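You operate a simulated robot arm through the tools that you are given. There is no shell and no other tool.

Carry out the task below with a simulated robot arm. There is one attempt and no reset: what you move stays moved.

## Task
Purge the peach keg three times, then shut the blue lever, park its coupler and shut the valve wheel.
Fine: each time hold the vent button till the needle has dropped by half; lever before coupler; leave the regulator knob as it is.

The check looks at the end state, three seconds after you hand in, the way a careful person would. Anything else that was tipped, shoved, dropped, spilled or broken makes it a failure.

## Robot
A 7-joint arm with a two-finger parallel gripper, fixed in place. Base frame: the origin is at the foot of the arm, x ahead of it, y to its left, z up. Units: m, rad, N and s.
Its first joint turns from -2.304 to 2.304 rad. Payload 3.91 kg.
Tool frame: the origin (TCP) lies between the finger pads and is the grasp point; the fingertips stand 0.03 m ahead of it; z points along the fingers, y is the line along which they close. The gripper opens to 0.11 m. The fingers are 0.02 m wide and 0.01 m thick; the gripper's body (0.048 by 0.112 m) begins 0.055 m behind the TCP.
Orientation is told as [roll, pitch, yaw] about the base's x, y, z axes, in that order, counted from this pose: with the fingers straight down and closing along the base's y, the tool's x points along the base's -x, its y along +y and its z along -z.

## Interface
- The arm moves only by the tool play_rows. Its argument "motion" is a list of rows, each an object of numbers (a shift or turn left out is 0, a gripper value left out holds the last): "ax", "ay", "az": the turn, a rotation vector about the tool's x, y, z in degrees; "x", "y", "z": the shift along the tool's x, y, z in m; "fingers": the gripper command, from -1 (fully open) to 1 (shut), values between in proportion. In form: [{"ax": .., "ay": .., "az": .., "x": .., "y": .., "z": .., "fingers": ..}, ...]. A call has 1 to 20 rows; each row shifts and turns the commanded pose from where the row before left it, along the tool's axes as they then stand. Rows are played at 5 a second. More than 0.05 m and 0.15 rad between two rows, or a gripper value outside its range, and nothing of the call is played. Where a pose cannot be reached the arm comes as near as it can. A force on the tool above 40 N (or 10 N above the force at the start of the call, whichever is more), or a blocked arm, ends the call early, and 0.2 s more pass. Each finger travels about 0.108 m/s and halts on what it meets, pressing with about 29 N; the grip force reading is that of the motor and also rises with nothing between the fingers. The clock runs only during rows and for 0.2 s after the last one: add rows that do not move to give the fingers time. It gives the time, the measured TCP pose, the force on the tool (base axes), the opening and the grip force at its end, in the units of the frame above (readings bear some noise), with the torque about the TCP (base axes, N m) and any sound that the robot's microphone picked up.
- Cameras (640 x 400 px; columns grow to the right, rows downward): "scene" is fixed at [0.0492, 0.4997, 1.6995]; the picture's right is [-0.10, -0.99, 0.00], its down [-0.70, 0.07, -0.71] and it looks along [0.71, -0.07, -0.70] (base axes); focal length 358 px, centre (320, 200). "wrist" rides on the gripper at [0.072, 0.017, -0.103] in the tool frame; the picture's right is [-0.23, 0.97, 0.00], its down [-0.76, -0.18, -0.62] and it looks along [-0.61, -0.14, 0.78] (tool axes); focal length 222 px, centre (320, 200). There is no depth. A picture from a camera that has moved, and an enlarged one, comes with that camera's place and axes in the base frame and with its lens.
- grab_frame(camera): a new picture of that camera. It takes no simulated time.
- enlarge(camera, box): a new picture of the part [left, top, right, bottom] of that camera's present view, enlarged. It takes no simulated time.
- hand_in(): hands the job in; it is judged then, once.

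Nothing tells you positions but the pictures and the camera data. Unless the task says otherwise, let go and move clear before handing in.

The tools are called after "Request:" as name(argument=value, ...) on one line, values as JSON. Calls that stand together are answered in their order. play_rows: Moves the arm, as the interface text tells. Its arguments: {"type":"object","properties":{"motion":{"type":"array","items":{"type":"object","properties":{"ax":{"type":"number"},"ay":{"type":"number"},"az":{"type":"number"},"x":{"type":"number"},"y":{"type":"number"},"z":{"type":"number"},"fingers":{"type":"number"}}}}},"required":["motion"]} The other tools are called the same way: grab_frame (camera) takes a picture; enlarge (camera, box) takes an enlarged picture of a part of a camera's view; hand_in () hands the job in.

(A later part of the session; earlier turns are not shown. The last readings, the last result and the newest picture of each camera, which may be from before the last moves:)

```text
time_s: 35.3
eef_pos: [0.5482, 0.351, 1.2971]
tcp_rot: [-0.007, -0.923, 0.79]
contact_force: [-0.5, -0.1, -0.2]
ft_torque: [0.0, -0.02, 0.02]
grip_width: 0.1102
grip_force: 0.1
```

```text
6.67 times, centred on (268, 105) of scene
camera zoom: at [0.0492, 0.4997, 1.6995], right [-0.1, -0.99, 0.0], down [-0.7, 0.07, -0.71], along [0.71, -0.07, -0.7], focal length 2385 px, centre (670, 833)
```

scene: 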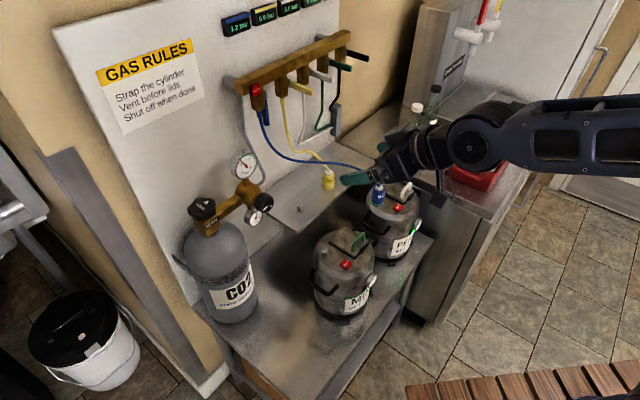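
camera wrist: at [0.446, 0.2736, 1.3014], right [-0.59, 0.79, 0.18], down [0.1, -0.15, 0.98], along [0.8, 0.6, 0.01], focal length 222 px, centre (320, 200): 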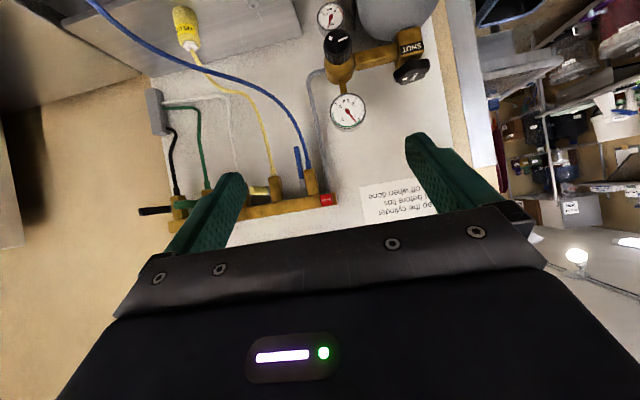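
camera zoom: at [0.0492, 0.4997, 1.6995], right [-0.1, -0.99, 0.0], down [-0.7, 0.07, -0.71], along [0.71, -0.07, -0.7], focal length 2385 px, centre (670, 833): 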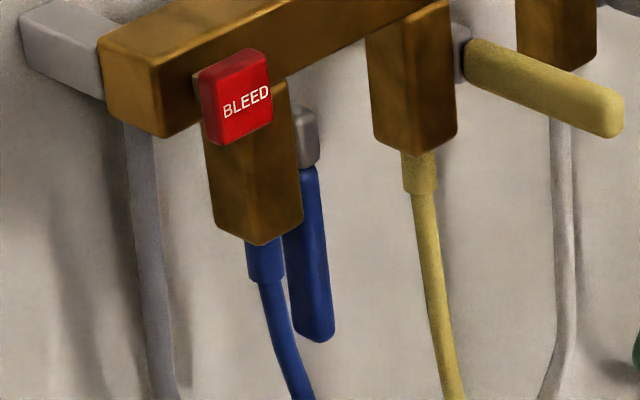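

Triangulated: blue lever pivot about (0.877, 0.554, 1.261), tip about (0.877, 0.557, 1.177), wall about 5 cm behind it. I'll level the hand, aim it past the right side of the lever with closed fingers, and check the pre-approach view.

Request:
play_rows(motion=[{"ay": -7.4, "fingers": 1}, {"ay": -7.4}, {"ay": -7.4}, {"ay": -7.4}, {"ay": -7.4}, {"ax": -7.27}, {"ax": -7.27}, {"ax": -7.27}, {"x": 0.013, "y": -0.0277, "z": 0.0282}, {"x": 0.013, "y": -0.0277, "z": 0.0282}, {"x": 0.013, "y": -0.0277, "z": 0.0282}, {"x": 0.013, "y": -0.0277, "z": 0.0282}, {"x": 0.013, "y": -0.0277, "z": 0.0282}, {"x": 0.013, "y": -0.0277, "z": 0.0282}, {}])

Request:
grab_frame(camera="wrist")

Request:
grab_frame(camera="scene")

```text
time_s: 38.5
eef_pos: [0.7663, 0.4417, 1.2197]
tcp_rot: [-0.601, -1.567, 1.769]
contact_force: [-0.9, 0.0, 0.2]
ft_torque: [0.0, -0.02, 0.03]
grip_width: 0.0002
grip_force: 29.0
```

```text
taken
camera wrist: at [0.7102, 0.3529, 1.1472], right [-0.9, 0.38, 0.22], down [-0.08, -0.64, 0.76], along [0.44, 0.67, 0.6], focal length 222 px, centre (320, 200)
```

wrist: 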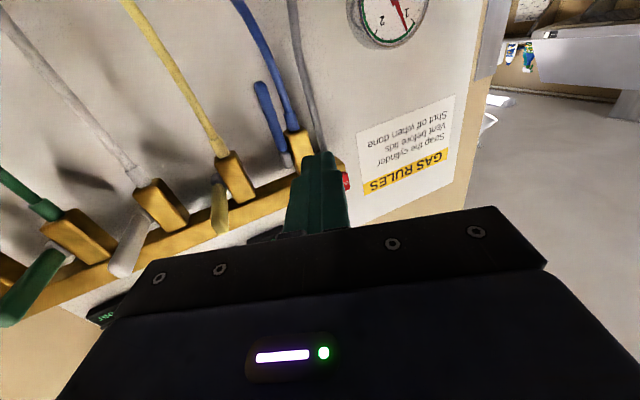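

```text
taken
```

scene: 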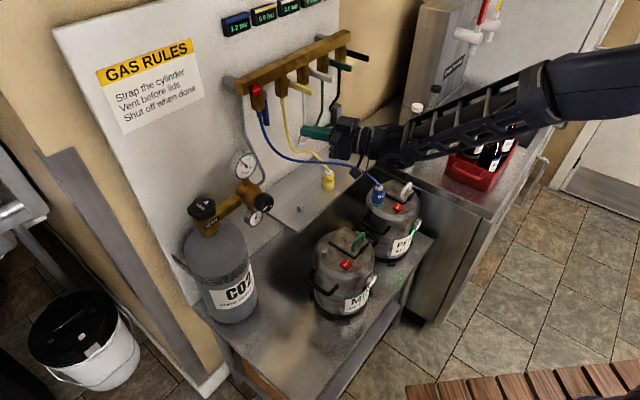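

The lever position checks out from this view, and the wall runs at 45° about 6 cm behind it. I move to the pre-insert point right of the lever.

Request:
play_rows(motion=[{"ax": -5}, {"x": 0.01335, "y": -0.0331, "z": 0.0259}, {"x": 0.01335, "y": -0.0331, "z": 0.0259}, {}])

Request:
grab_frame(camera="wrist")

Request:
enlarge(camera="scene", box=[230, 60, 390, 180])

```text
time_s: 39.5
eef_pos: [0.8472, 0.4696, 1.191]
tcp_rot: [-0.483, -1.568, 1.739]
contact_force: [0.3, 0.4, 0.6]
ft_torque: [-0.03, 0.01, -0.01]
grip_width: 0.0
grip_force: 29.0
```

```text
taken
camera wrist: at [0.7984, 0.3762, 1.1205], right [-0.93, 0.3, 0.23], down [-0.03, -0.64, 0.76], along [0.38, 0.7, 0.6], focal length 222 px, centre (320, 200)
```

wrist: 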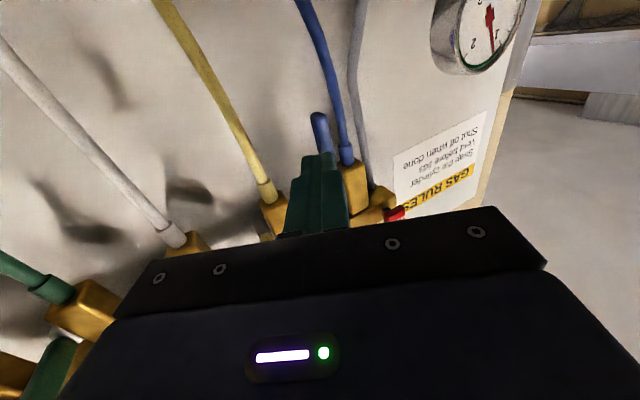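

```text
3.33 times, centred on (310, 120) of scene
camera zoom: at [0.0492, 0.4997, 1.6995], right [-0.1, -0.99, 0.0], down [-0.7, 0.07, -0.71], along [0.71, -0.07, -0.7], focal length 1192 px, centre (353, 467)
```

zoom: 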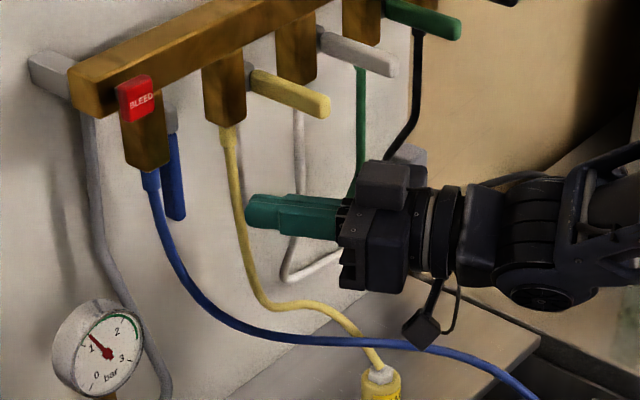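

The fingertip sits right of the lever with the hoses clear. I insert along the wall normal in small steps, watching force and views.

Request:
play_rows(motion=[{"z": 0.0267, "y": -0.0136}, {"z": 0.0267, "y": -0.0136}, {}])

Request:
grab_frame(camera="wrist")

Request:
enlarge(camera="scene", box=[230, 60, 350, 150])

```text
time_s: 40.3
eef_pos: [0.8883, 0.5122, 1.1919]
tcp_rot: [-0.494, -1.566, 1.748]
contact_force: [-0.6, -0.3, 0.0]
ft_torque: [-0.01, -0.01, -0.01]
grip_width: 0.0002
grip_force: 29.2
```

```text
taken
camera wrist: at [0.8396, 0.4189, 1.1202], right [-0.93, 0.3, 0.23], down [-0.03, -0.64, 0.76], along [0.38, 0.7, 0.6], focal length 222 px, centre (320, 200)
```

wrist: 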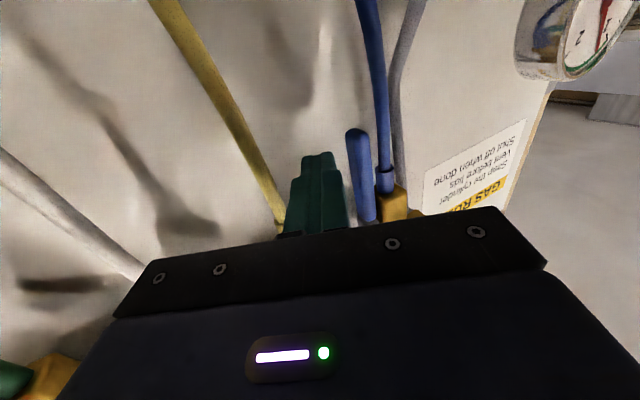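

```text
4.44 times, centred on (290, 105) of scene
camera zoom: at [0.0492, 0.4997, 1.6995], right [-0.1, -0.99, 0.0], down [-0.7, 0.07, -0.71], along [0.71, -0.07, -0.7], focal length 1590 px, centre (453, 622)
```

zoom: 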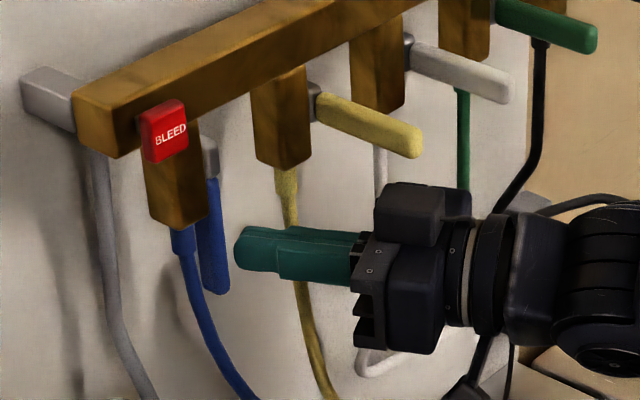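

The fingertip passes right of the blue lever, but the wider finger root is near the yellow hose. I'll insert the rest along the finger axis, with a small clearance to the lever.

Request:
play_rows(motion=[{"y": -0.003}, {"z": 0.018}, {"z": 0.018}, {}])

Request:
grab_frame(camera="wrist")

Request:
enlarge(camera="scene", box=[230, 60, 350, 150])

```text
time_s: 41.3
eef_pos: [0.9033, 0.5462, 1.1903]
tcp_rot: [-0.499, -1.567, 1.751]
contact_force: [-0.4, -0.6, -0.2]
ft_torque: [0.02, 0.0, 0.02]
grip_width: 0.0001
grip_force: 29.1
```

```text
taken
camera wrist: at [0.8536, 0.4518, 1.1195], right [-0.93, 0.3, 0.23], down [-0.03, -0.64, 0.76], along [0.38, 0.7, 0.6], focal length 222 px, centre (320, 200)
```

wrist: 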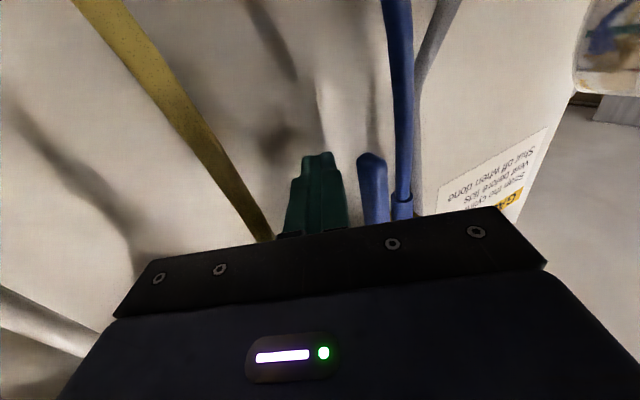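

```text
4.44 times, centred on (290, 105) of scene
camera zoom: at [0.0492, 0.4997, 1.6995], right [-0.1, -0.99, 0.0], down [-0.7, 0.07, -0.71], along [0.71, -0.07, -0.7], focal length 1590 px, centre (453, 622)
```

zoom: 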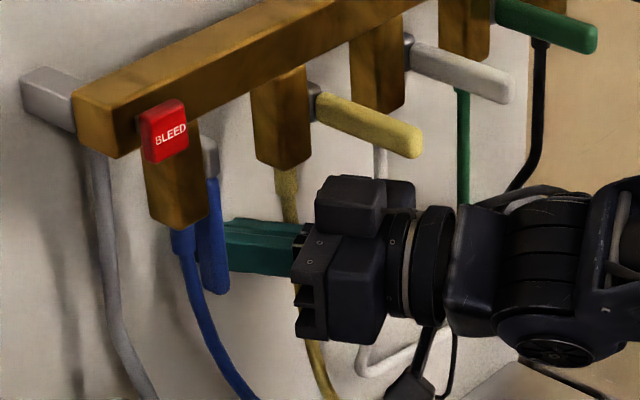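

The fingertip is now behind the blue lever with a small gap. I move left to contact and pull outward along the arc about halfway.

Request:
play_rows(motion=[{"y": 0.009}, {"z": -0.0169, "y": 0.0086}, {"z": -0.0169, "y": 0.0086, "x": -0.002}, {}])

Request:
grab_frame(camera="wrist")

Request:
enlarge(camera="scene", box=[230, 60, 350, 150])

```text
time_s: 42.3
eef_pos: [0.8667, 0.5203, 1.1928]
tcp_rot: [-0.566, -1.569, 1.821]
contact_force: [7.3, -5.5, 3.5]
ft_torque: [0.08, 0.06, -0.03]
grip_width: 0.0
grip_force: 29.2
```

```text
taken
camera wrist: at [0.8183, 0.4273, 1.1218], right [-0.93, 0.3, 0.23], down [-0.03, -0.64, 0.76], along [0.38, 0.7, 0.6], focal length 222 px, centre (320, 200)
```

wrist: 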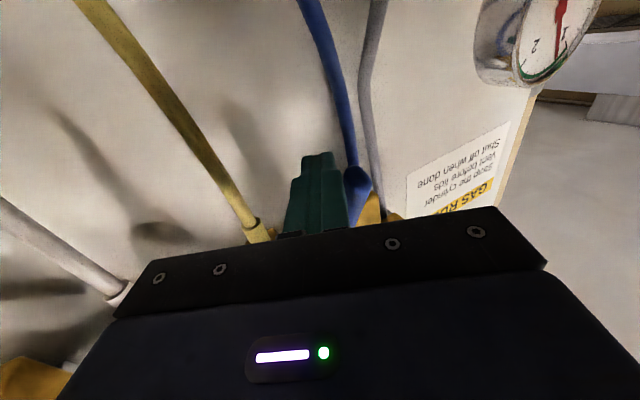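

```text
4.44 times, centred on (290, 105) of scene
camera zoom: at [0.0492, 0.4997, 1.6995], right [-0.1, -0.99, 0.0], down [-0.7, 0.07, -0.71], along [0.71, -0.07, -0.7], focal length 1590 px, centre (453, 622)
```

zoom: 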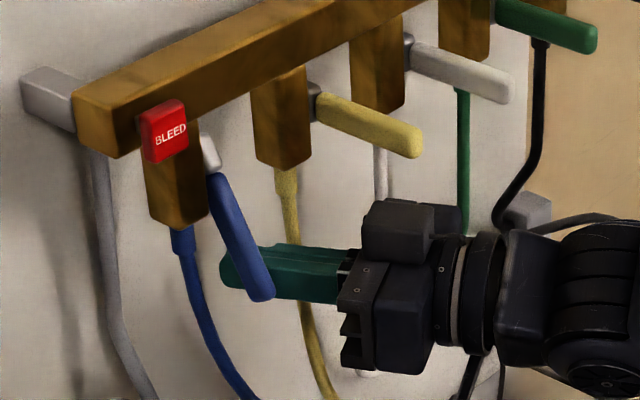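

The lever is swinging out nicely. I continue along the arc.

Request:
play_rows(motion=[{"z": -0.0157, "y": 0.008, "x": -0.004}, {"z": -0.0157, "y": 0.008, "x": -0.0076}, {}])

Request:
enlarge(camera="scene", box=[230, 60, 350, 150])

Request:
grab_frame(camera="wrist")

```text
time_s: 43.1
eef_pos: [0.8412, 0.496, 1.2038]
tcp_rot: [-0.425, -1.564, 1.677]
contact_force: [5.2, -3.3, 1.4]
ft_torque: [0.03, 0.04, 0.02]
grip_width: 0.0001
grip_force: 29.6
```

```text
4.44 times, centred on (290, 105) of scene
camera zoom: at [0.0492, 0.4997, 1.6995], right [-0.1, -0.99, 0.0], down [-0.7, 0.07, -0.71], along [0.71, -0.07, -0.7], focal length 1590 px, centre (453, 622)
```

zoom: 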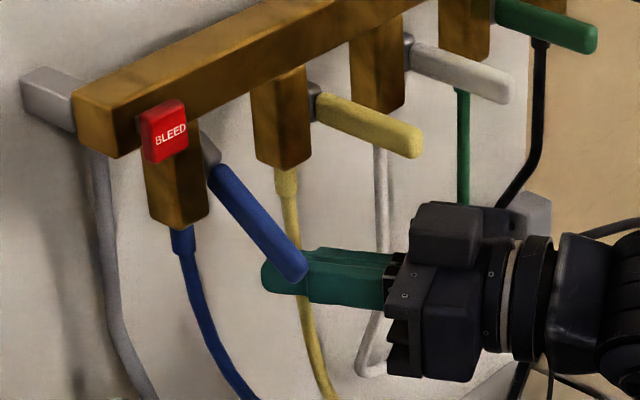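

```text
taken
camera wrist: at [0.7932, 0.4027, 1.1328], right [-0.93, 0.3, 0.23], down [-0.03, -0.64, 0.76], along [0.38, 0.7, 0.6], focal length 222 px, centre (320, 200)
```

wrist: 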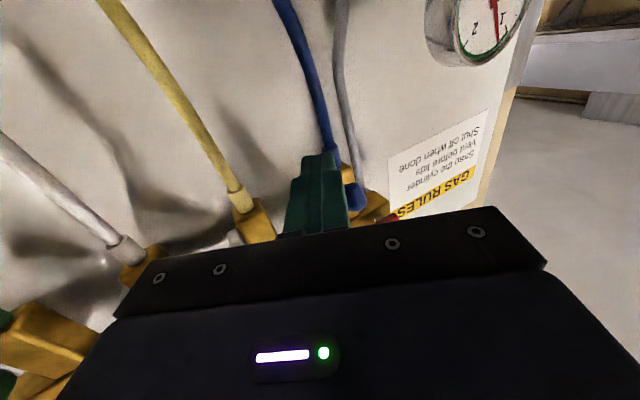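

The lever is about halfway. I'll lower the finger slightly, straighten the hand to face the wall (clear of the yellow lever), then centre under the blue lever for the upward push.

Request:
play_rows(motion=[{"x": 0.012}, {"x": 0.012}, {"z": -0.012}, {"ax": 7.3, "y": 0.005}, {"ax": 7.3, "y": 0.005}, {"ax": 7.3, "y": 0.005}, {}])

Request:
enlarge(camera="scene", box=[230, 60, 350, 150])

Request:
grab_frame(camera="wrist")

```text
time_s: 44.7
eef_pos: [0.8251, 0.4914, 1.1812]
tcp_rot: [-0.894, -1.565, 1.765]
contact_force: [0.0, 0.8, -0.1]
ft_torque: [0.01, -0.01, 0.02]
grip_width: 0.0
grip_force: 29.4
```

```text
4.44 times, centred on (290, 105) of scene
camera zoom: at [0.0492, 0.4997, 1.6995], right [-0.1, -0.99, 0.0], down [-0.7, 0.07, -0.71], along [0.71, -0.07, -0.7], focal length 1590 px, centre (453, 622)
```

zoom: 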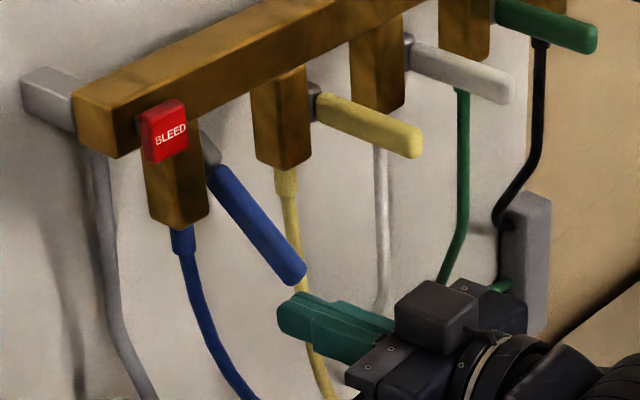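

```text
taken
camera wrist: at [0.745, 0.4228, 1.109], right [-0.74, 0.63, 0.22], down [-0.27, -0.59, 0.76], along [0.61, 0.51, 0.61], focal length 222 px, centre (320, 200)
```

wrist: 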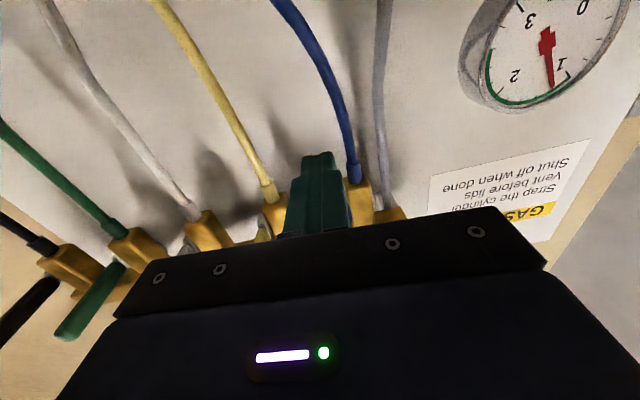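

The lever stays where left, with the finger below it. I centre under it and lift.

Request:
play_rows(motion=[{"y": 0.006, "z": 0.01}, {"x": -0.012}, {"x": -0.012}, {"x": -0.012}, {"x": -0.012}, {}])

Request:
enlarge(camera="scene", box=[230, 60, 350, 150])

```text
time_s: 45.6
eef_pos: [0.8254, 0.5016, 1.1989]
tcp_rot: [-0.085, -1.556, 0.958]
contact_force: [-0.2, -1.8, -3.0]
ft_torque: [0.03, 0.0, 0.0]
grip_width: 0.0001
grip_force: 29.0
stopped in row 4: the force on the tool passed its limit at 52 N (the readings are from after the stop); the commanded pose is now the measured one
```

```text
4.44 times, centred on (290, 105) of scene
camera zoom: at [0.0492, 0.4997, 1.6995], right [-0.1, -0.99, 0.0], down [-0.7, 0.07, -0.71], along [0.71, -0.07, -0.7], focal length 1590 px, centre (453, 622)
```

zoom: 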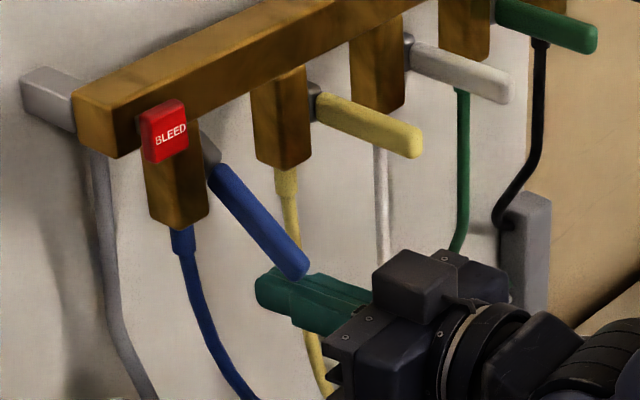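

The push jammed, likely because the lever's tip caught on the finger's step. I'll ease off and follow the lever's arc, moving outward as I lift.

Request:
play_rows(motion=[{"x": 0.006}, {"z": -0.012}, {"x": -0.01, "z": -0.007}, {"x": -0.01, "z": -0.006}, {}])

Request:
enlarge(camera="scene", box=[230, 60, 350, 150])

Request:
grab_frame(camera="wrist")

```text
time_s: 46.8
eef_pos: [0.8104, 0.4844, 1.2149]
tcp_rot: [-0.12, -1.558, 0.993]
contact_force: [-0.1, 0.0, 0.3]
ft_torque: [-0.02, 0.01, 0.02]
grip_width: 0.0
grip_force: 28.8
```

```text
4.44 times, centred on (290, 105) of scene
camera zoom: at [0.0492, 0.4997, 1.6995], right [-0.1, -0.99, 0.0], down [-0.7, 0.07, -0.71], along [0.71, -0.07, -0.7], focal length 1590 px, centre (453, 622)
```

zoom: 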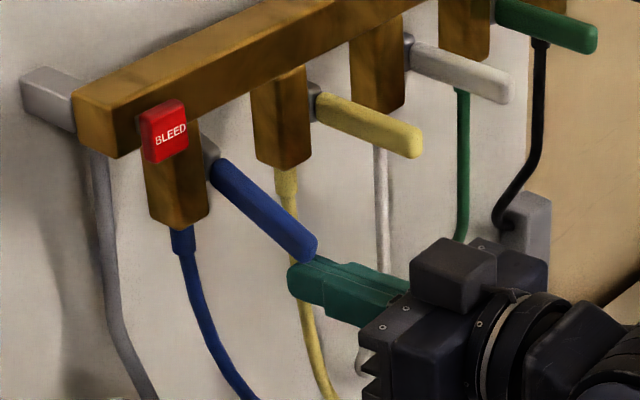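

```text
taken
camera wrist: at [0.7298, 0.4144, 1.1438], right [-0.74, 0.63, 0.23], down [-0.26, -0.58, 0.77], along [0.62, 0.51, 0.6], focal length 222 px, centre (320, 200)
```

wrist: 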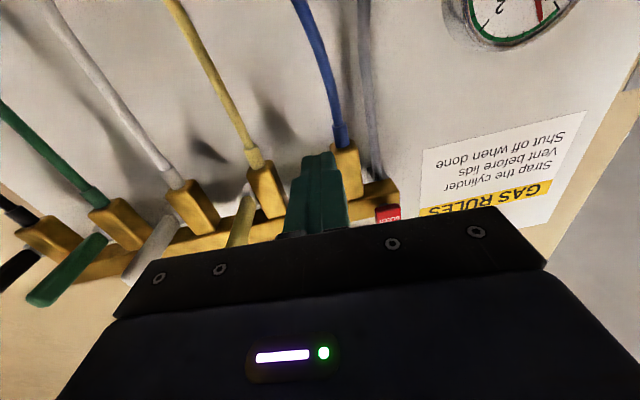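

The lever is past 60°. I continue straight up toward level.

Request:
play_rows(motion=[{"x": -0.01}, {"x": -0.01}, {"x": -0.006}, {}])

Request:
enlarge(camera="scene", box=[230, 60, 350, 150])

Request:
enlarge(camera="scene", box=[215, 5, 310, 40])

```text
time_s: 47.8
eef_pos: [0.8103, 0.484, 1.2407]
tcp_rot: [-0.104, -1.556, 0.976]
contact_force: [0.0, -0.1, -0.6]
ft_torque: [0.02, -0.01, -0.01]
grip_width: 0.0
grip_force: 28.6
```

```text
4.44 times, centred on (290, 105) of scene
camera zoom: at [0.0492, 0.4997, 1.6995], right [-0.1, -0.99, 0.0], down [-0.7, 0.07, -0.71], along [0.71, -0.07, -0.7], focal length 1590 px, centre (453, 622)
```

zoom: 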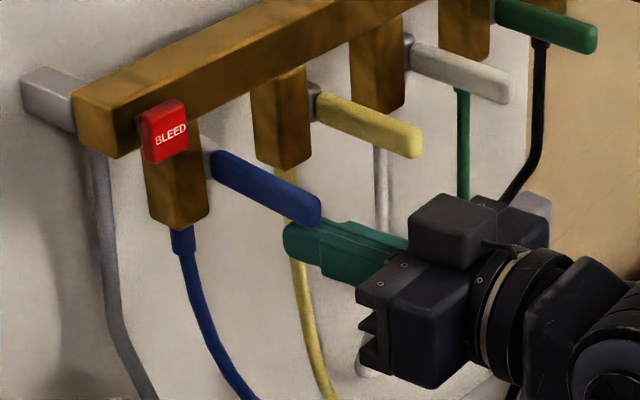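

```text
6.74 times, centred on (262, 22) of scene
camera zoom: at [0.0492, 0.4997, 1.6995], right [-0.1, -0.99, 0.0], down [-0.7, 0.07, -0.71], along [0.71, -0.07, -0.7], focal length 2410 px, centre (707, 1396)
```

zoom: 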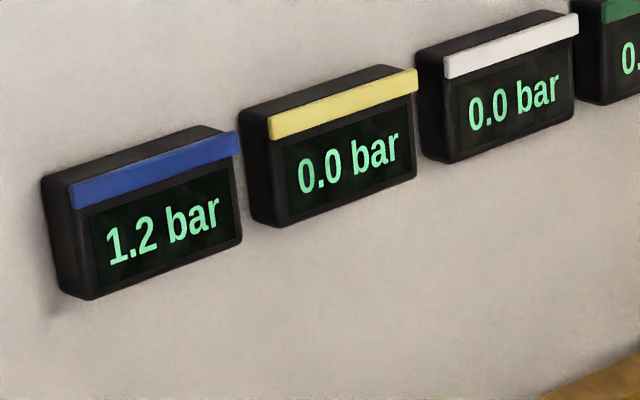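

Nearly level with the others. A little more until it meets its stop.

Request:
play_rows(motion=[{"x": -0.004}, {"x": -0.004}, {"x": -0.004}, {}])

Request:
enlarge(camera="scene", box=[230, 60, 350, 150])

Request:
enlarge(camera="scene", box=[215, 5, 310, 40])

```text
time_s: 48.8
eef_pos: [0.8092, 0.4836, 1.2459]
tcp_rot: [0.026, -1.547, 0.846]
contact_force: [-1.3, -0.6, -5.6]
ft_torque: [0.01, 0.06, 0.07]
grip_width: 0.0
grip_force: 28.8
stopped in row 4: the force on the tool passed its limit at 42 N (the readings are from after the stop); the commanded pose is now the measured one
```

```text
4.44 times, centred on (290, 105) of scene
camera zoom: at [0.0492, 0.4997, 1.6995], right [-0.1, -0.99, 0.0], down [-0.7, 0.07, -0.71], along [0.71, -0.07, -0.7], focal length 1590 px, centre (453, 622)
```

zoom: 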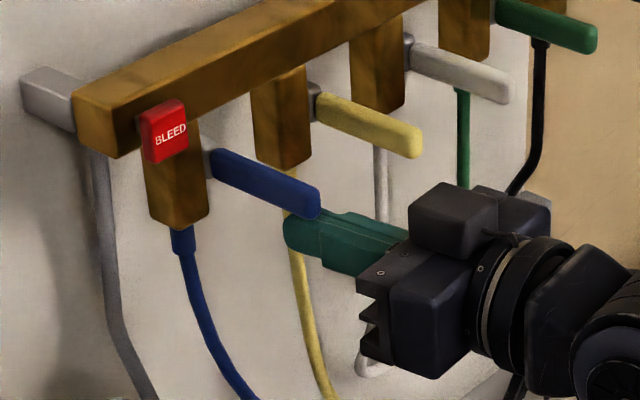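

```text
6.74 times, centred on (262, 22) of scene
camera zoom: at [0.0492, 0.4997, 1.6995], right [-0.1, -0.99, 0.0], down [-0.7, 0.07, -0.71], along [0.71, -0.07, -0.7], focal length 2410 px, centre (707, 1396)
```

zoom: 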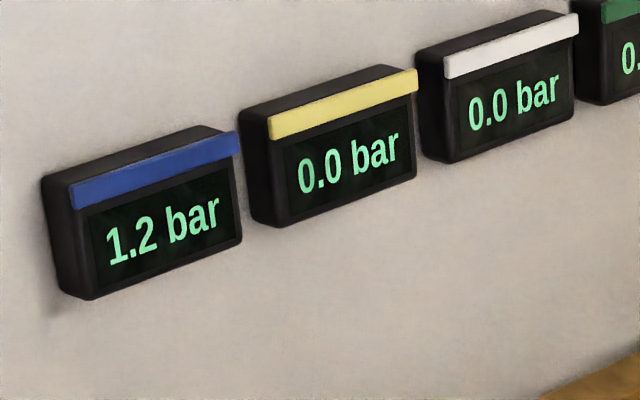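

The blue lever has hit its stop and lines up with the shut levers. I back away, re-orient to a 45° forward-down tilt, and look at the blue coupler next.

Request:
play_rows(motion=[{"x": 0.006}, {"z": -0.04}, {"z": -0.04}, {"z": -0.04}, {"ax": 7.4}, {"ax": 7.4}, {"ax": 7.4}, {"ax": 7.4}, {"ay": 7.5}, {"ay": 7.5}, {"ay": 7.5}, {"ay": 7.5}, {"ay": 7.5}, {"ay": 7.5}, {}])

Request:
grab_frame(camera="wrist")

Request:
grab_frame(camera="scene")

Request:
enlarge(camera="scene", box=[230, 60, 350, 150])

```text
time_s: 52.0
eef_pos: [0.7308, 0.3915, 1.2445]
tcp_rot: [-0.017, -0.765, 0.37]
contact_force: [1.3, -0.5, 0.7]
ft_torque: [-0.02, 0.02, 0.03]
grip_width: 0.0
grip_force: 28.8
```

```text
taken
camera wrist: at [0.6094, 0.3641, 1.2686], right [-0.19, 0.97, 0.15], down [0.17, -0.12, 0.98], along [0.97, 0.21, -0.14], focal length 222 px, centre (320, 200)
```

wrist: 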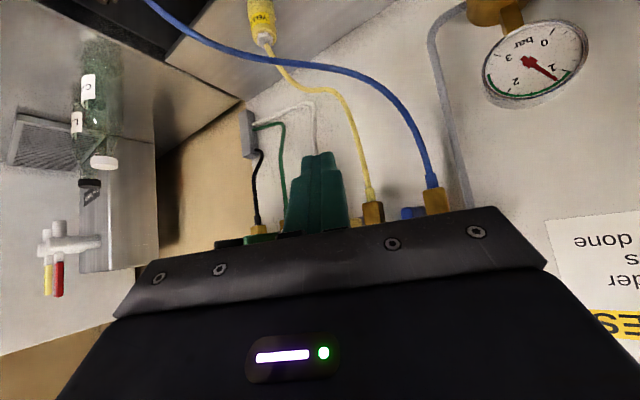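

```text
taken
```

scene: 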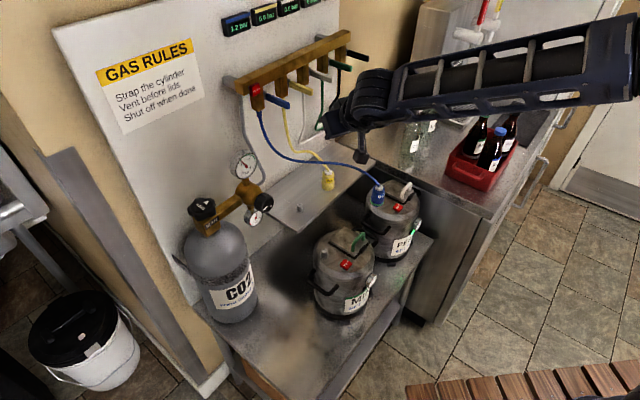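

```text
4.44 times, centred on (290, 105) of scene
camera zoom: at [0.0492, 0.4997, 1.6995], right [-0.1, -0.99, 0.0], down [-0.7, 0.07, -0.71], along [0.71, -0.07, -0.7], focal length 1590 px, centre (453, 622)
```

zoom: 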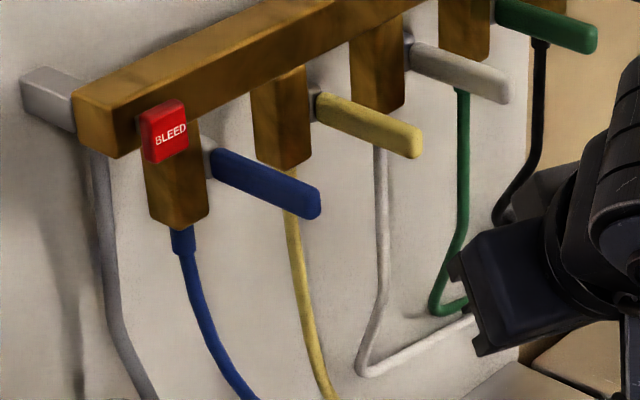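

Blue lever is shut. Now I approach the blue coupler from the robot side with fingers part-open, stopping about 15 cm short to look.

Request:
play_rows(motion=[{"x": 0.02555, "y": -0.0225, "z": 0.01553, "fingers": -0.4}, {"x": 0.02555, "y": -0.0225, "z": 0.01553}, {"x": 0.02555, "y": -0.0225, "z": 0.01553}, {"x": 0.02555, "y": -0.0225, "z": 0.01553}, {"x": 0.02555, "y": -0.0225, "z": 0.01553}, {"x": 0.02555, "y": -0.0225, "z": 0.01553}, {"x": 0.02555, "y": -0.0225, "z": 0.01553}, {"x": 0.02555, "y": -0.0225, "z": 0.01553}, {}])

Request:
grab_frame(camera="wrist")

Request:
enlarge(camera="wrist", box=[240, 80, 400, 210])

Request:
enlarge(camera="scene", box=[300, 130, 450, 240])

```text
time_s: 54.0
eef_pos: [0.7373, 0.1991, 1.0134]
tcp_rot: [-0.017, -0.767, 0.365]
contact_force: [-0.3, -0.2, 0.2]
ft_torque: [0.0, -0.01, -0.01]
grip_width: 0.0772
grip_force: 0.1
```

```text
taken
camera wrist: at [0.6152, 0.1721, 1.0383], right [-0.19, 0.97, 0.15], down [0.17, -0.12, 0.98], along [0.97, 0.21, -0.14], focal length 222 px, centre (320, 200)
```

wrist: 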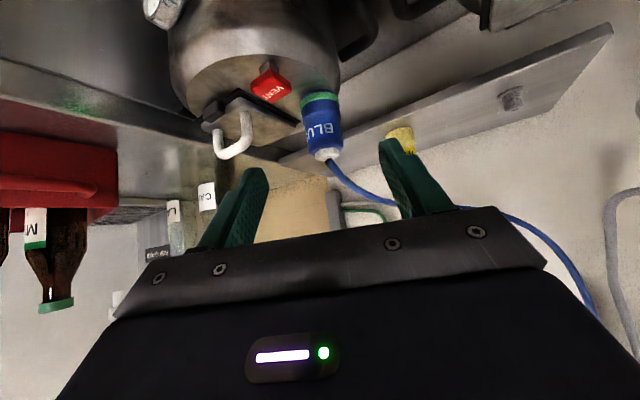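

```text
3.08 times, centred on (320, 145) of wrist
camera zoom: at [0.6152, 0.1721, 1.0383], right [-0.19, 0.97, 0.15], down [0.17, -0.12, 0.98], along [0.97, 0.21, -0.14], focal length 684 px, centre (320, 369)
```

zoom: 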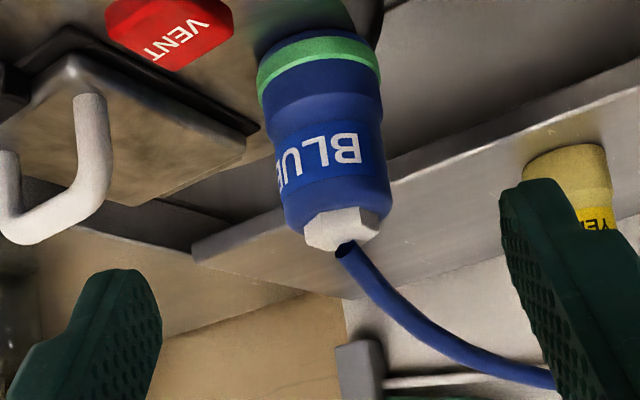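

```text
3.64 times, centred on (375, 185) of scene
camera zoom: at [0.0492, 0.4997, 1.6995], right [-0.1, -0.99, 0.0], down [-0.7, 0.07, -0.71], along [0.71, -0.07, -0.7], focal length 1301 px, centre (120, 254)
```

zoom: 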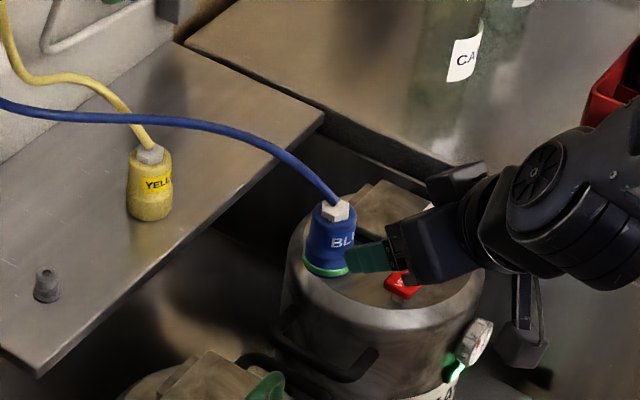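

The coupler axis is at about (0.842, 0.238) with its body spanning z 0.885–0.945. I slide the open fingers around it.

Request:
play_rows(motion=[{"x": -0.0175, "y": -0.001}, {"z": 0.0287}, {"z": 0.0287}, {"z": 0.0287}, {}])

Request:
grab_frame(camera="wrist")

Request:
enlarge(camera="scene", box=[330, 140, 430, 230])

```text
time_s: 55.2
eef_pos: [0.8069, 0.2239, 0.9653]
tcp_rot: [-0.016, -0.766, 0.368]
contact_force: [0.8, 0.7, -0.9]
ft_torque: [0.0, -0.03, 0.0]
grip_width: 0.0769
grip_force: 0.0
```

```text
taken
camera wrist: at [0.6838, 0.1961, 0.989], right [-0.19, 0.97, 0.15], down [0.17, -0.12, 0.98], along [0.97, 0.21, -0.14], focal length 222 px, centre (320, 200)
```

wrist: 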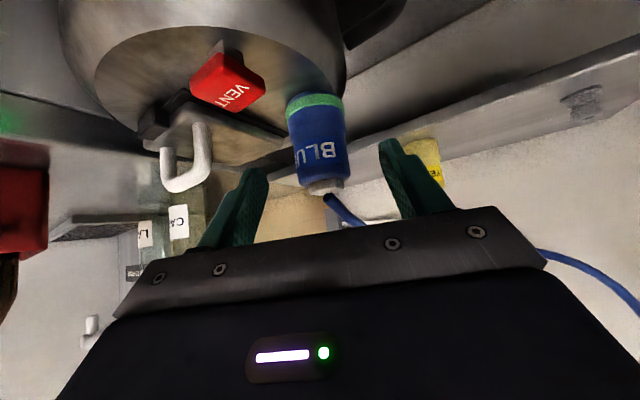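

```text
4.44 times, centred on (380, 185) of scene
camera zoom: at [0.0492, 0.4997, 1.6995], right [-0.1, -0.99, 0.0], down [-0.7, 0.07, -0.71], along [0.71, -0.07, -0.7], focal length 1590 px, centre (53, 267)
```

zoom: 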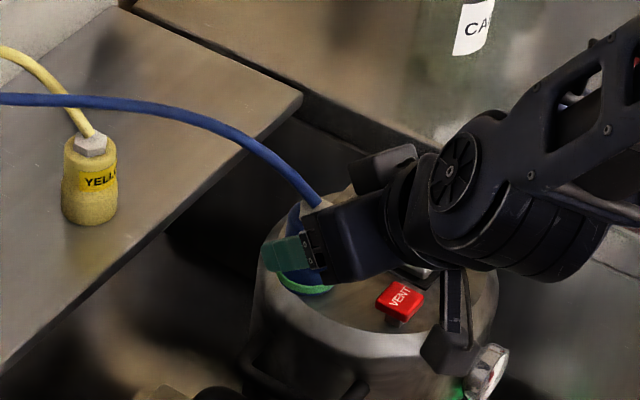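

Well centred between the fingers. I advance the remaining distance and close gently.

Request:
play_rows(motion=[{"z": 0.02}, {"z": 0.02}, {"z": 0.015}, {}])

Request:
grab_frame(camera="wrist")

Request:
enlarge(camera="scene", box=[330, 140, 430, 230])

```text
time_s: 56.0
eef_pos: [0.8368, 0.2345, 0.9355]
tcp_rot: [-0.015, -0.771, 0.368]
contact_force: [-25.1, -6.7, 27.0]
ft_torque: [-1.23, -0.04, -1.13]
grip_width: 0.076
grip_force: 0.0
stopped in row 3: the force on the tool passed its limit at 59 N (the readings are from after the stop); the commanded pose is now the measured one
```

```text
taken
camera wrist: at [0.7139, 0.2072, 0.958], right [-0.19, 0.97, 0.15], down [0.16, -0.12, 0.98], along [0.97, 0.21, -0.14], focal length 222 px, centre (320, 200)
```

wrist: 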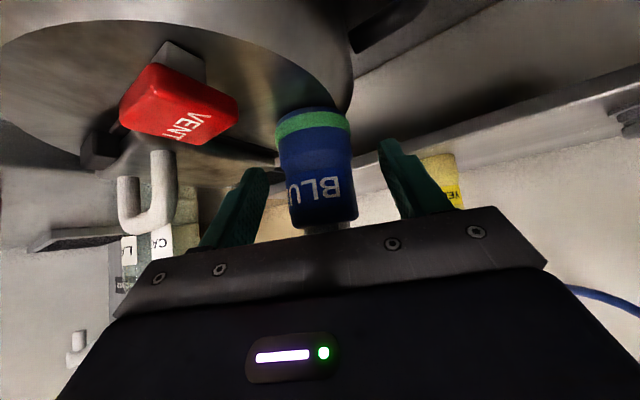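

```text
4.44 times, centred on (380, 185) of scene
camera zoom: at [0.0492, 0.4997, 1.6995], right [-0.1, -0.99, 0.0], down [-0.7, 0.07, -0.71], along [0.71, -0.07, -0.7], focal length 1590 px, centre (53, 267)
```

zoom: 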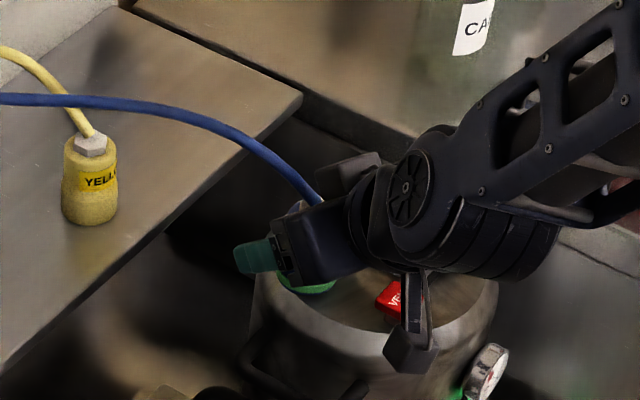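

The right fingertip touched the raised lid edge, judging by the torque, so I back off 5 mm. From there the pads still straddle the coupler's upper body, and I close.

Request:
play_rows(motion=[{"z": -0.006}, {}])

Request:
play_rows(motion=[{"fingers": 0.1}, {}, {}])

Request:
grab_frame(camera="wrist")

Request:
enlarge(camera="scene", box=[330, 140, 430, 230])

```text
time_s: 56.5
eef_pos: [0.8333, 0.2324, 0.9359]
tcp_rot: [-0.016, -0.769, 0.366]
contact_force: [0.7, 0.4, -0.1]
ft_torque: [0.03, -0.03, 0.01]
grip_width: 0.0771
grip_force: 0.1
```

```text
time_s: 57.4
eef_pos: [0.8339, 0.2343, 0.9361]
tcp_rot: [-0.016, -0.769, 0.366]
contact_force: [-0.7, 0.5, 0.4]
ft_torque: [-0.01, 0.01, 0.01]
grip_width: 0.0495
grip_force: 0.0
```

```text
taken
camera wrist: at [0.7112, 0.2059, 0.9609], right [-0.19, 0.97, 0.15], down [0.16, -0.12, 0.98], along [0.97, 0.21, -0.14], focal length 222 px, centre (320, 200)
```

wrist: 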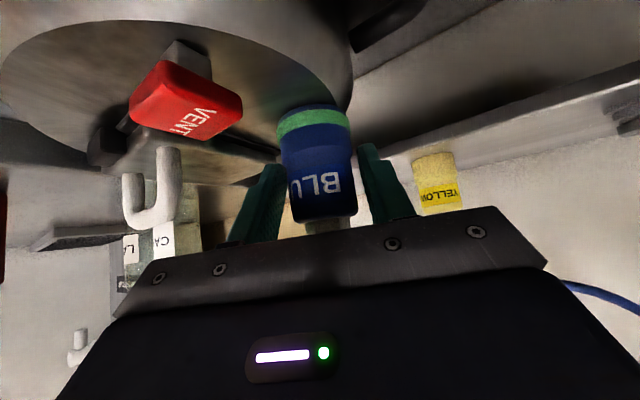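

```text
4.44 times, centred on (380, 185) of scene
camera zoom: at [0.0492, 0.4997, 1.6995], right [-0.1, -0.99, 0.0], down [-0.7, 0.07, -0.71], along [0.71, -0.07, -0.7], focal length 1590 px, centre (53, 267)
```

zoom: 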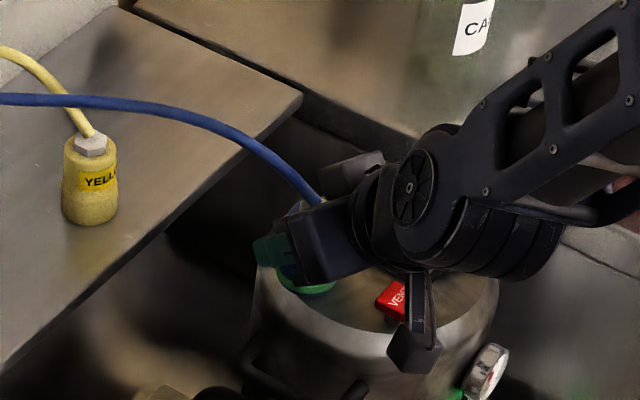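

The fingers are snug on either side of the coupler. I close to grip it.

Request:
play_rows(motion=[{"fingers": 1}, {}, {}])

Request:
enlarge(camera="wrist", box=[220, 60, 420, 230])

```text
time_s: 58.1
eef_pos: [0.8338, 0.2328, 0.9367]
tcp_rot: [-0.016, -0.772, 0.366]
contact_force: [-0.7, 1.1, 1.3]
ft_torque: [0.05, 0.05, -0.01]
grip_width: 0.0408
grip_force: 29.0
```

```text
2.35 times, centred on (320, 145) of wrist
camera zoom: at [0.7112, 0.2059, 0.961], right [-0.19, 0.97, 0.15], down [0.16, -0.12, 0.98], along [0.97, 0.21, -0.14], focal length 523 px, centre (320, 329)
```

zoom: 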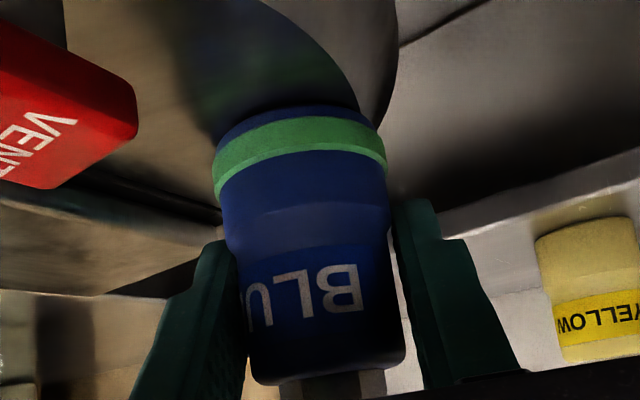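

Gripped (width 0.041). I pull straight up in small steps.

Request:
play_rows(motion=[{"x": -0.0035, "z": -0.0036}, {"x": -0.0035, "z": -0.0036}, {"x": -0.0035, "z": -0.0036}, {}])

Request:
enlarge(camera="wrist", box=[220, 60, 420, 230])

Request:
enlarge(camera="scene", box=[330, 140, 430, 230])

```text
time_s: 59.1
eef_pos: [0.8344, 0.2335, 0.9512]
tcp_rot: [-0.016, -0.771, 0.368]
contact_force: [0.7, 0.0, 0.0]
ft_torque: [0.0, 0.02, -0.04]
grip_width: 0.0409
grip_force: 29.5
```

```text
2.35 times, centred on (320, 145) of wrist
camera zoom: at [0.7113, 0.2058, 0.9757], right [-0.19, 0.97, 0.15], down [0.16, -0.12, 0.98], along [0.97, 0.21, -0.14], focal length 523 px, centre (320, 329)
```

zoom: 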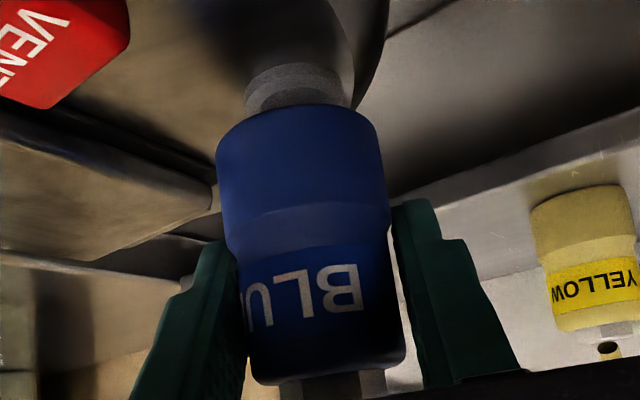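

```text
4.44 times, centred on (380, 185) of scene
camera zoom: at [0.0492, 0.4997, 1.6995], right [-0.1, -0.99, 0.0], down [-0.7, 0.07, -0.71], along [0.71, -0.07, -0.7], focal length 1590 px, centre (53, 267)
```

zoom: 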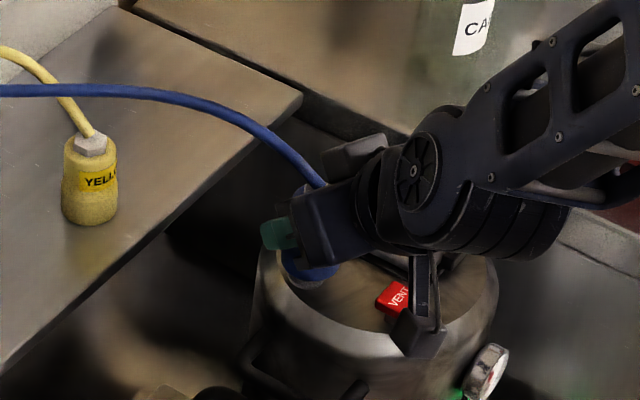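

The green seat ring is gone and the coupler is coming off the post freely. I raise it clear, then carry it over toward the empty parking post at about (0.825, 0.485).

Request:
play_rows(motion=[{"x": -0.0137, "z": -0.01425}, {"x": -0.0137, "z": -0.01425}, {"x": -0.0137, "z": -0.01425}, {"x": -0.0137, "z": -0.01425}, {}])

Request:
play_rows(motion=[{"x": -0.0074, "y": 0.0339, "z": 0.0071}, {"x": -0.0074, "y": 0.0339, "z": 0.0071}, {"x": -0.0074, "y": 0.0339, "z": 0.0071}, {"x": -0.0074, "y": 0.0339, "z": 0.0071}, {}])

Request:
grab_frame(camera="wrist")

Request:
grab_frame(camera="scene")

```text
time_s: 60.4
eef_pos: [0.834, 0.2341, 1.0321]
tcp_rot: [-0.017, -0.771, 0.366]
contact_force: [0.5, 0.8, -0.4]
ft_torque: [-0.01, 0.02, -0.02]
grip_width: 0.0409
grip_force: 29.0
```

```text
time_s: 61.5
eef_pos: [0.8253, 0.3756, 1.0283]
tcp_rot: [-0.016, -0.77, 0.365]
contact_force: [0.4, -1.2, -0.5]
ft_torque: [0.01, -0.02, 0.01]
grip_width: 0.0411
grip_force: 28.8
```

```text
taken
camera wrist: at [0.7022, 0.3484, 1.0526], right [-0.19, 0.97, 0.15], down [0.16, -0.12, 0.98], along [0.97, 0.21, -0.14], focal length 222 px, centre (320, 200)
```

wrist: 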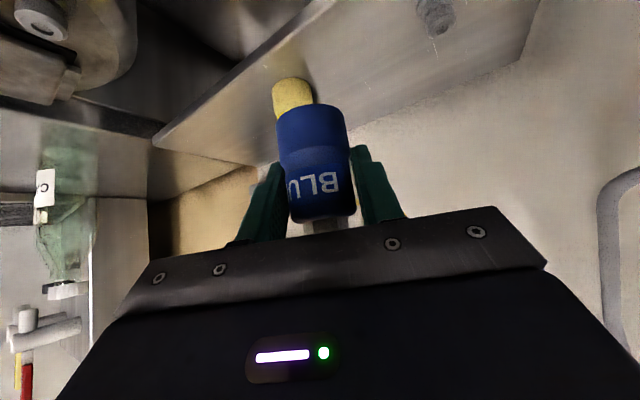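

```text
taken
```

scene: 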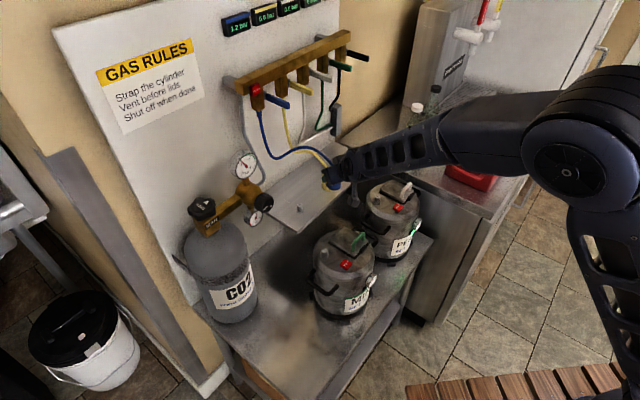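

The coupler hangs well in the grip. I zoom to refine the post position and to check the peach keg after the lift.

Request:
enlarge(camera="wrist", box=[380, 0, 500, 75])

Request:
enlarge(camera="scene", box=[280, 190, 320, 225])

Request:
enlarge(camera="scene", box=[350, 160, 450, 250])

Request:
enlarge(camera="scene", box=[240, 80, 360, 220])

```text
5.33 times, centred on (440, 38) of wrist
camera zoom: at [0.7022, 0.3484, 1.0526], right [-0.19, 0.97, 0.15], down [0.16, -0.12, 0.98], along [0.97, 0.21, -0.14], focal length 1185 px, centre (-320, 1067)
```

zoom: 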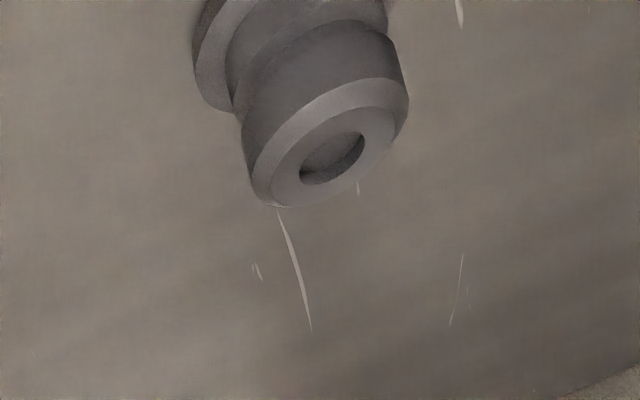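

```text
11.43 times, centred on (300, 208) of scene
camera zoom: at [0.0492, 0.4997, 1.6995], right [-0.1, -0.99, 0.0], down [-0.7, 0.07, -0.71], along [0.71, -0.07, -0.7], focal length 4088 px, centre (549, 114)
```

zoom: 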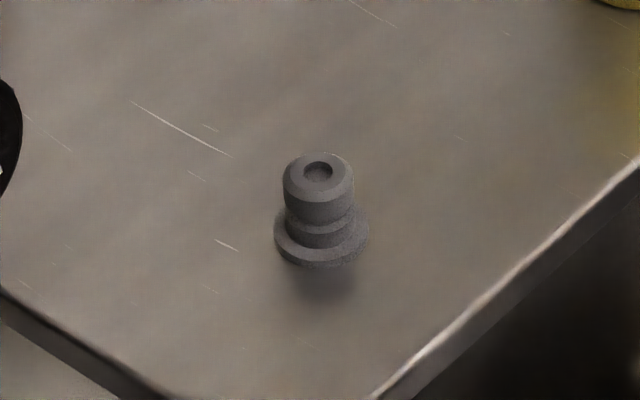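

```text
4.44 times, centred on (400, 205) of scene
camera zoom: at [0.0492, 0.4997, 1.6995], right [-0.1, -0.99, 0.0], down [-0.7, 0.07, -0.71], along [0.71, -0.07, -0.7], focal length 1590 px, centre (-36, 178)
```

zoom: 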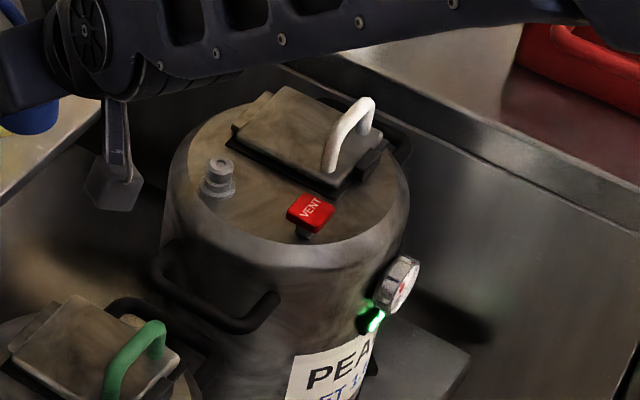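

```text
2.86 times, centred on (300, 150) of scene
camera zoom: at [0.0492, 0.4997, 1.6995], right [-0.1, -0.99, 0.0], down [-0.7, 0.07, -0.71], along [0.71, -0.07, -0.7], focal length 1022 px, centre (377, 343)
```

zoom: 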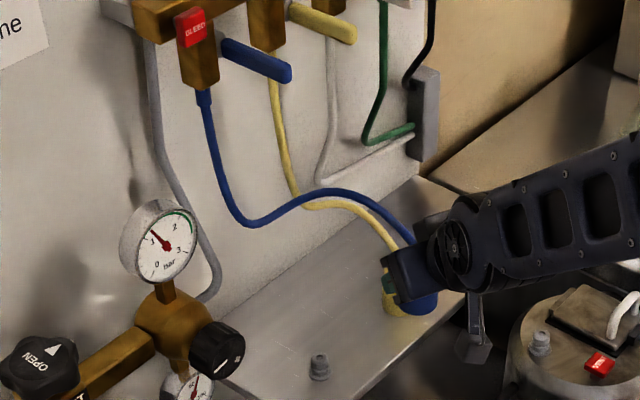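

Post top refined to (0.8235, 0.485, 0.921). The peach keg looks undisturbed. I zoom on the held coupler's lower edge to calibrate its axis relative to the hand.

Request:
enlarge(camera="wrist", box=[260, 80, 370, 240])

Request:
enlarge(camera="scene", box=[310, 140, 370, 200])

```text
2.50 times, centred on (315, 160) of wrist
camera zoom: at [0.7022, 0.3484, 1.0526], right [-0.19, 0.97, 0.15], down [0.16, -0.12, 0.98], along [0.97, 0.21, -0.14], focal length 555 px, centre (332, 300)
```

zoom: 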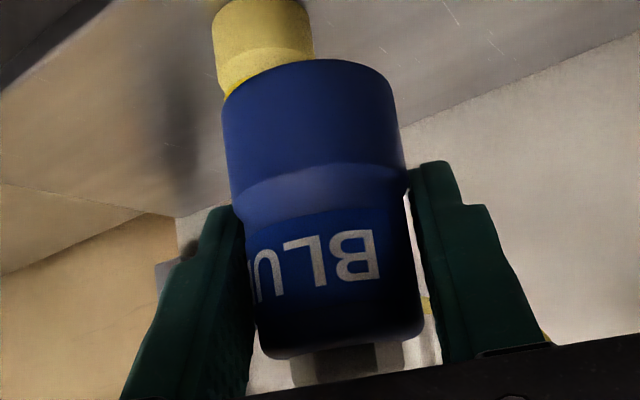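

```text
6.67 times, centred on (340, 170) of scene
camera zoom: at [0.0492, 0.4997, 1.6995], right [-0.1, -0.99, 0.0], down [-0.7, 0.07, -0.71], along [0.71, -0.07, -0.7], focal length 2385 px, centre (187, 400)
```

zoom: 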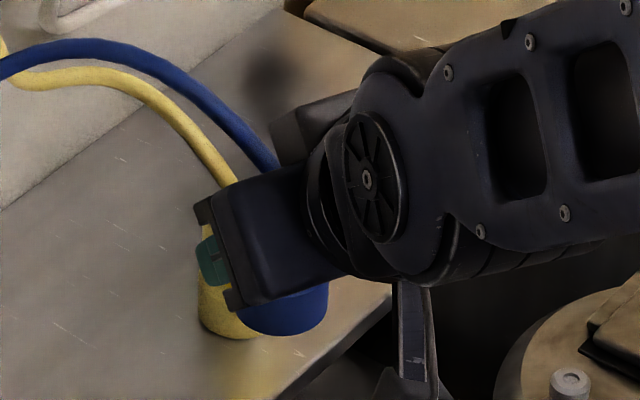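

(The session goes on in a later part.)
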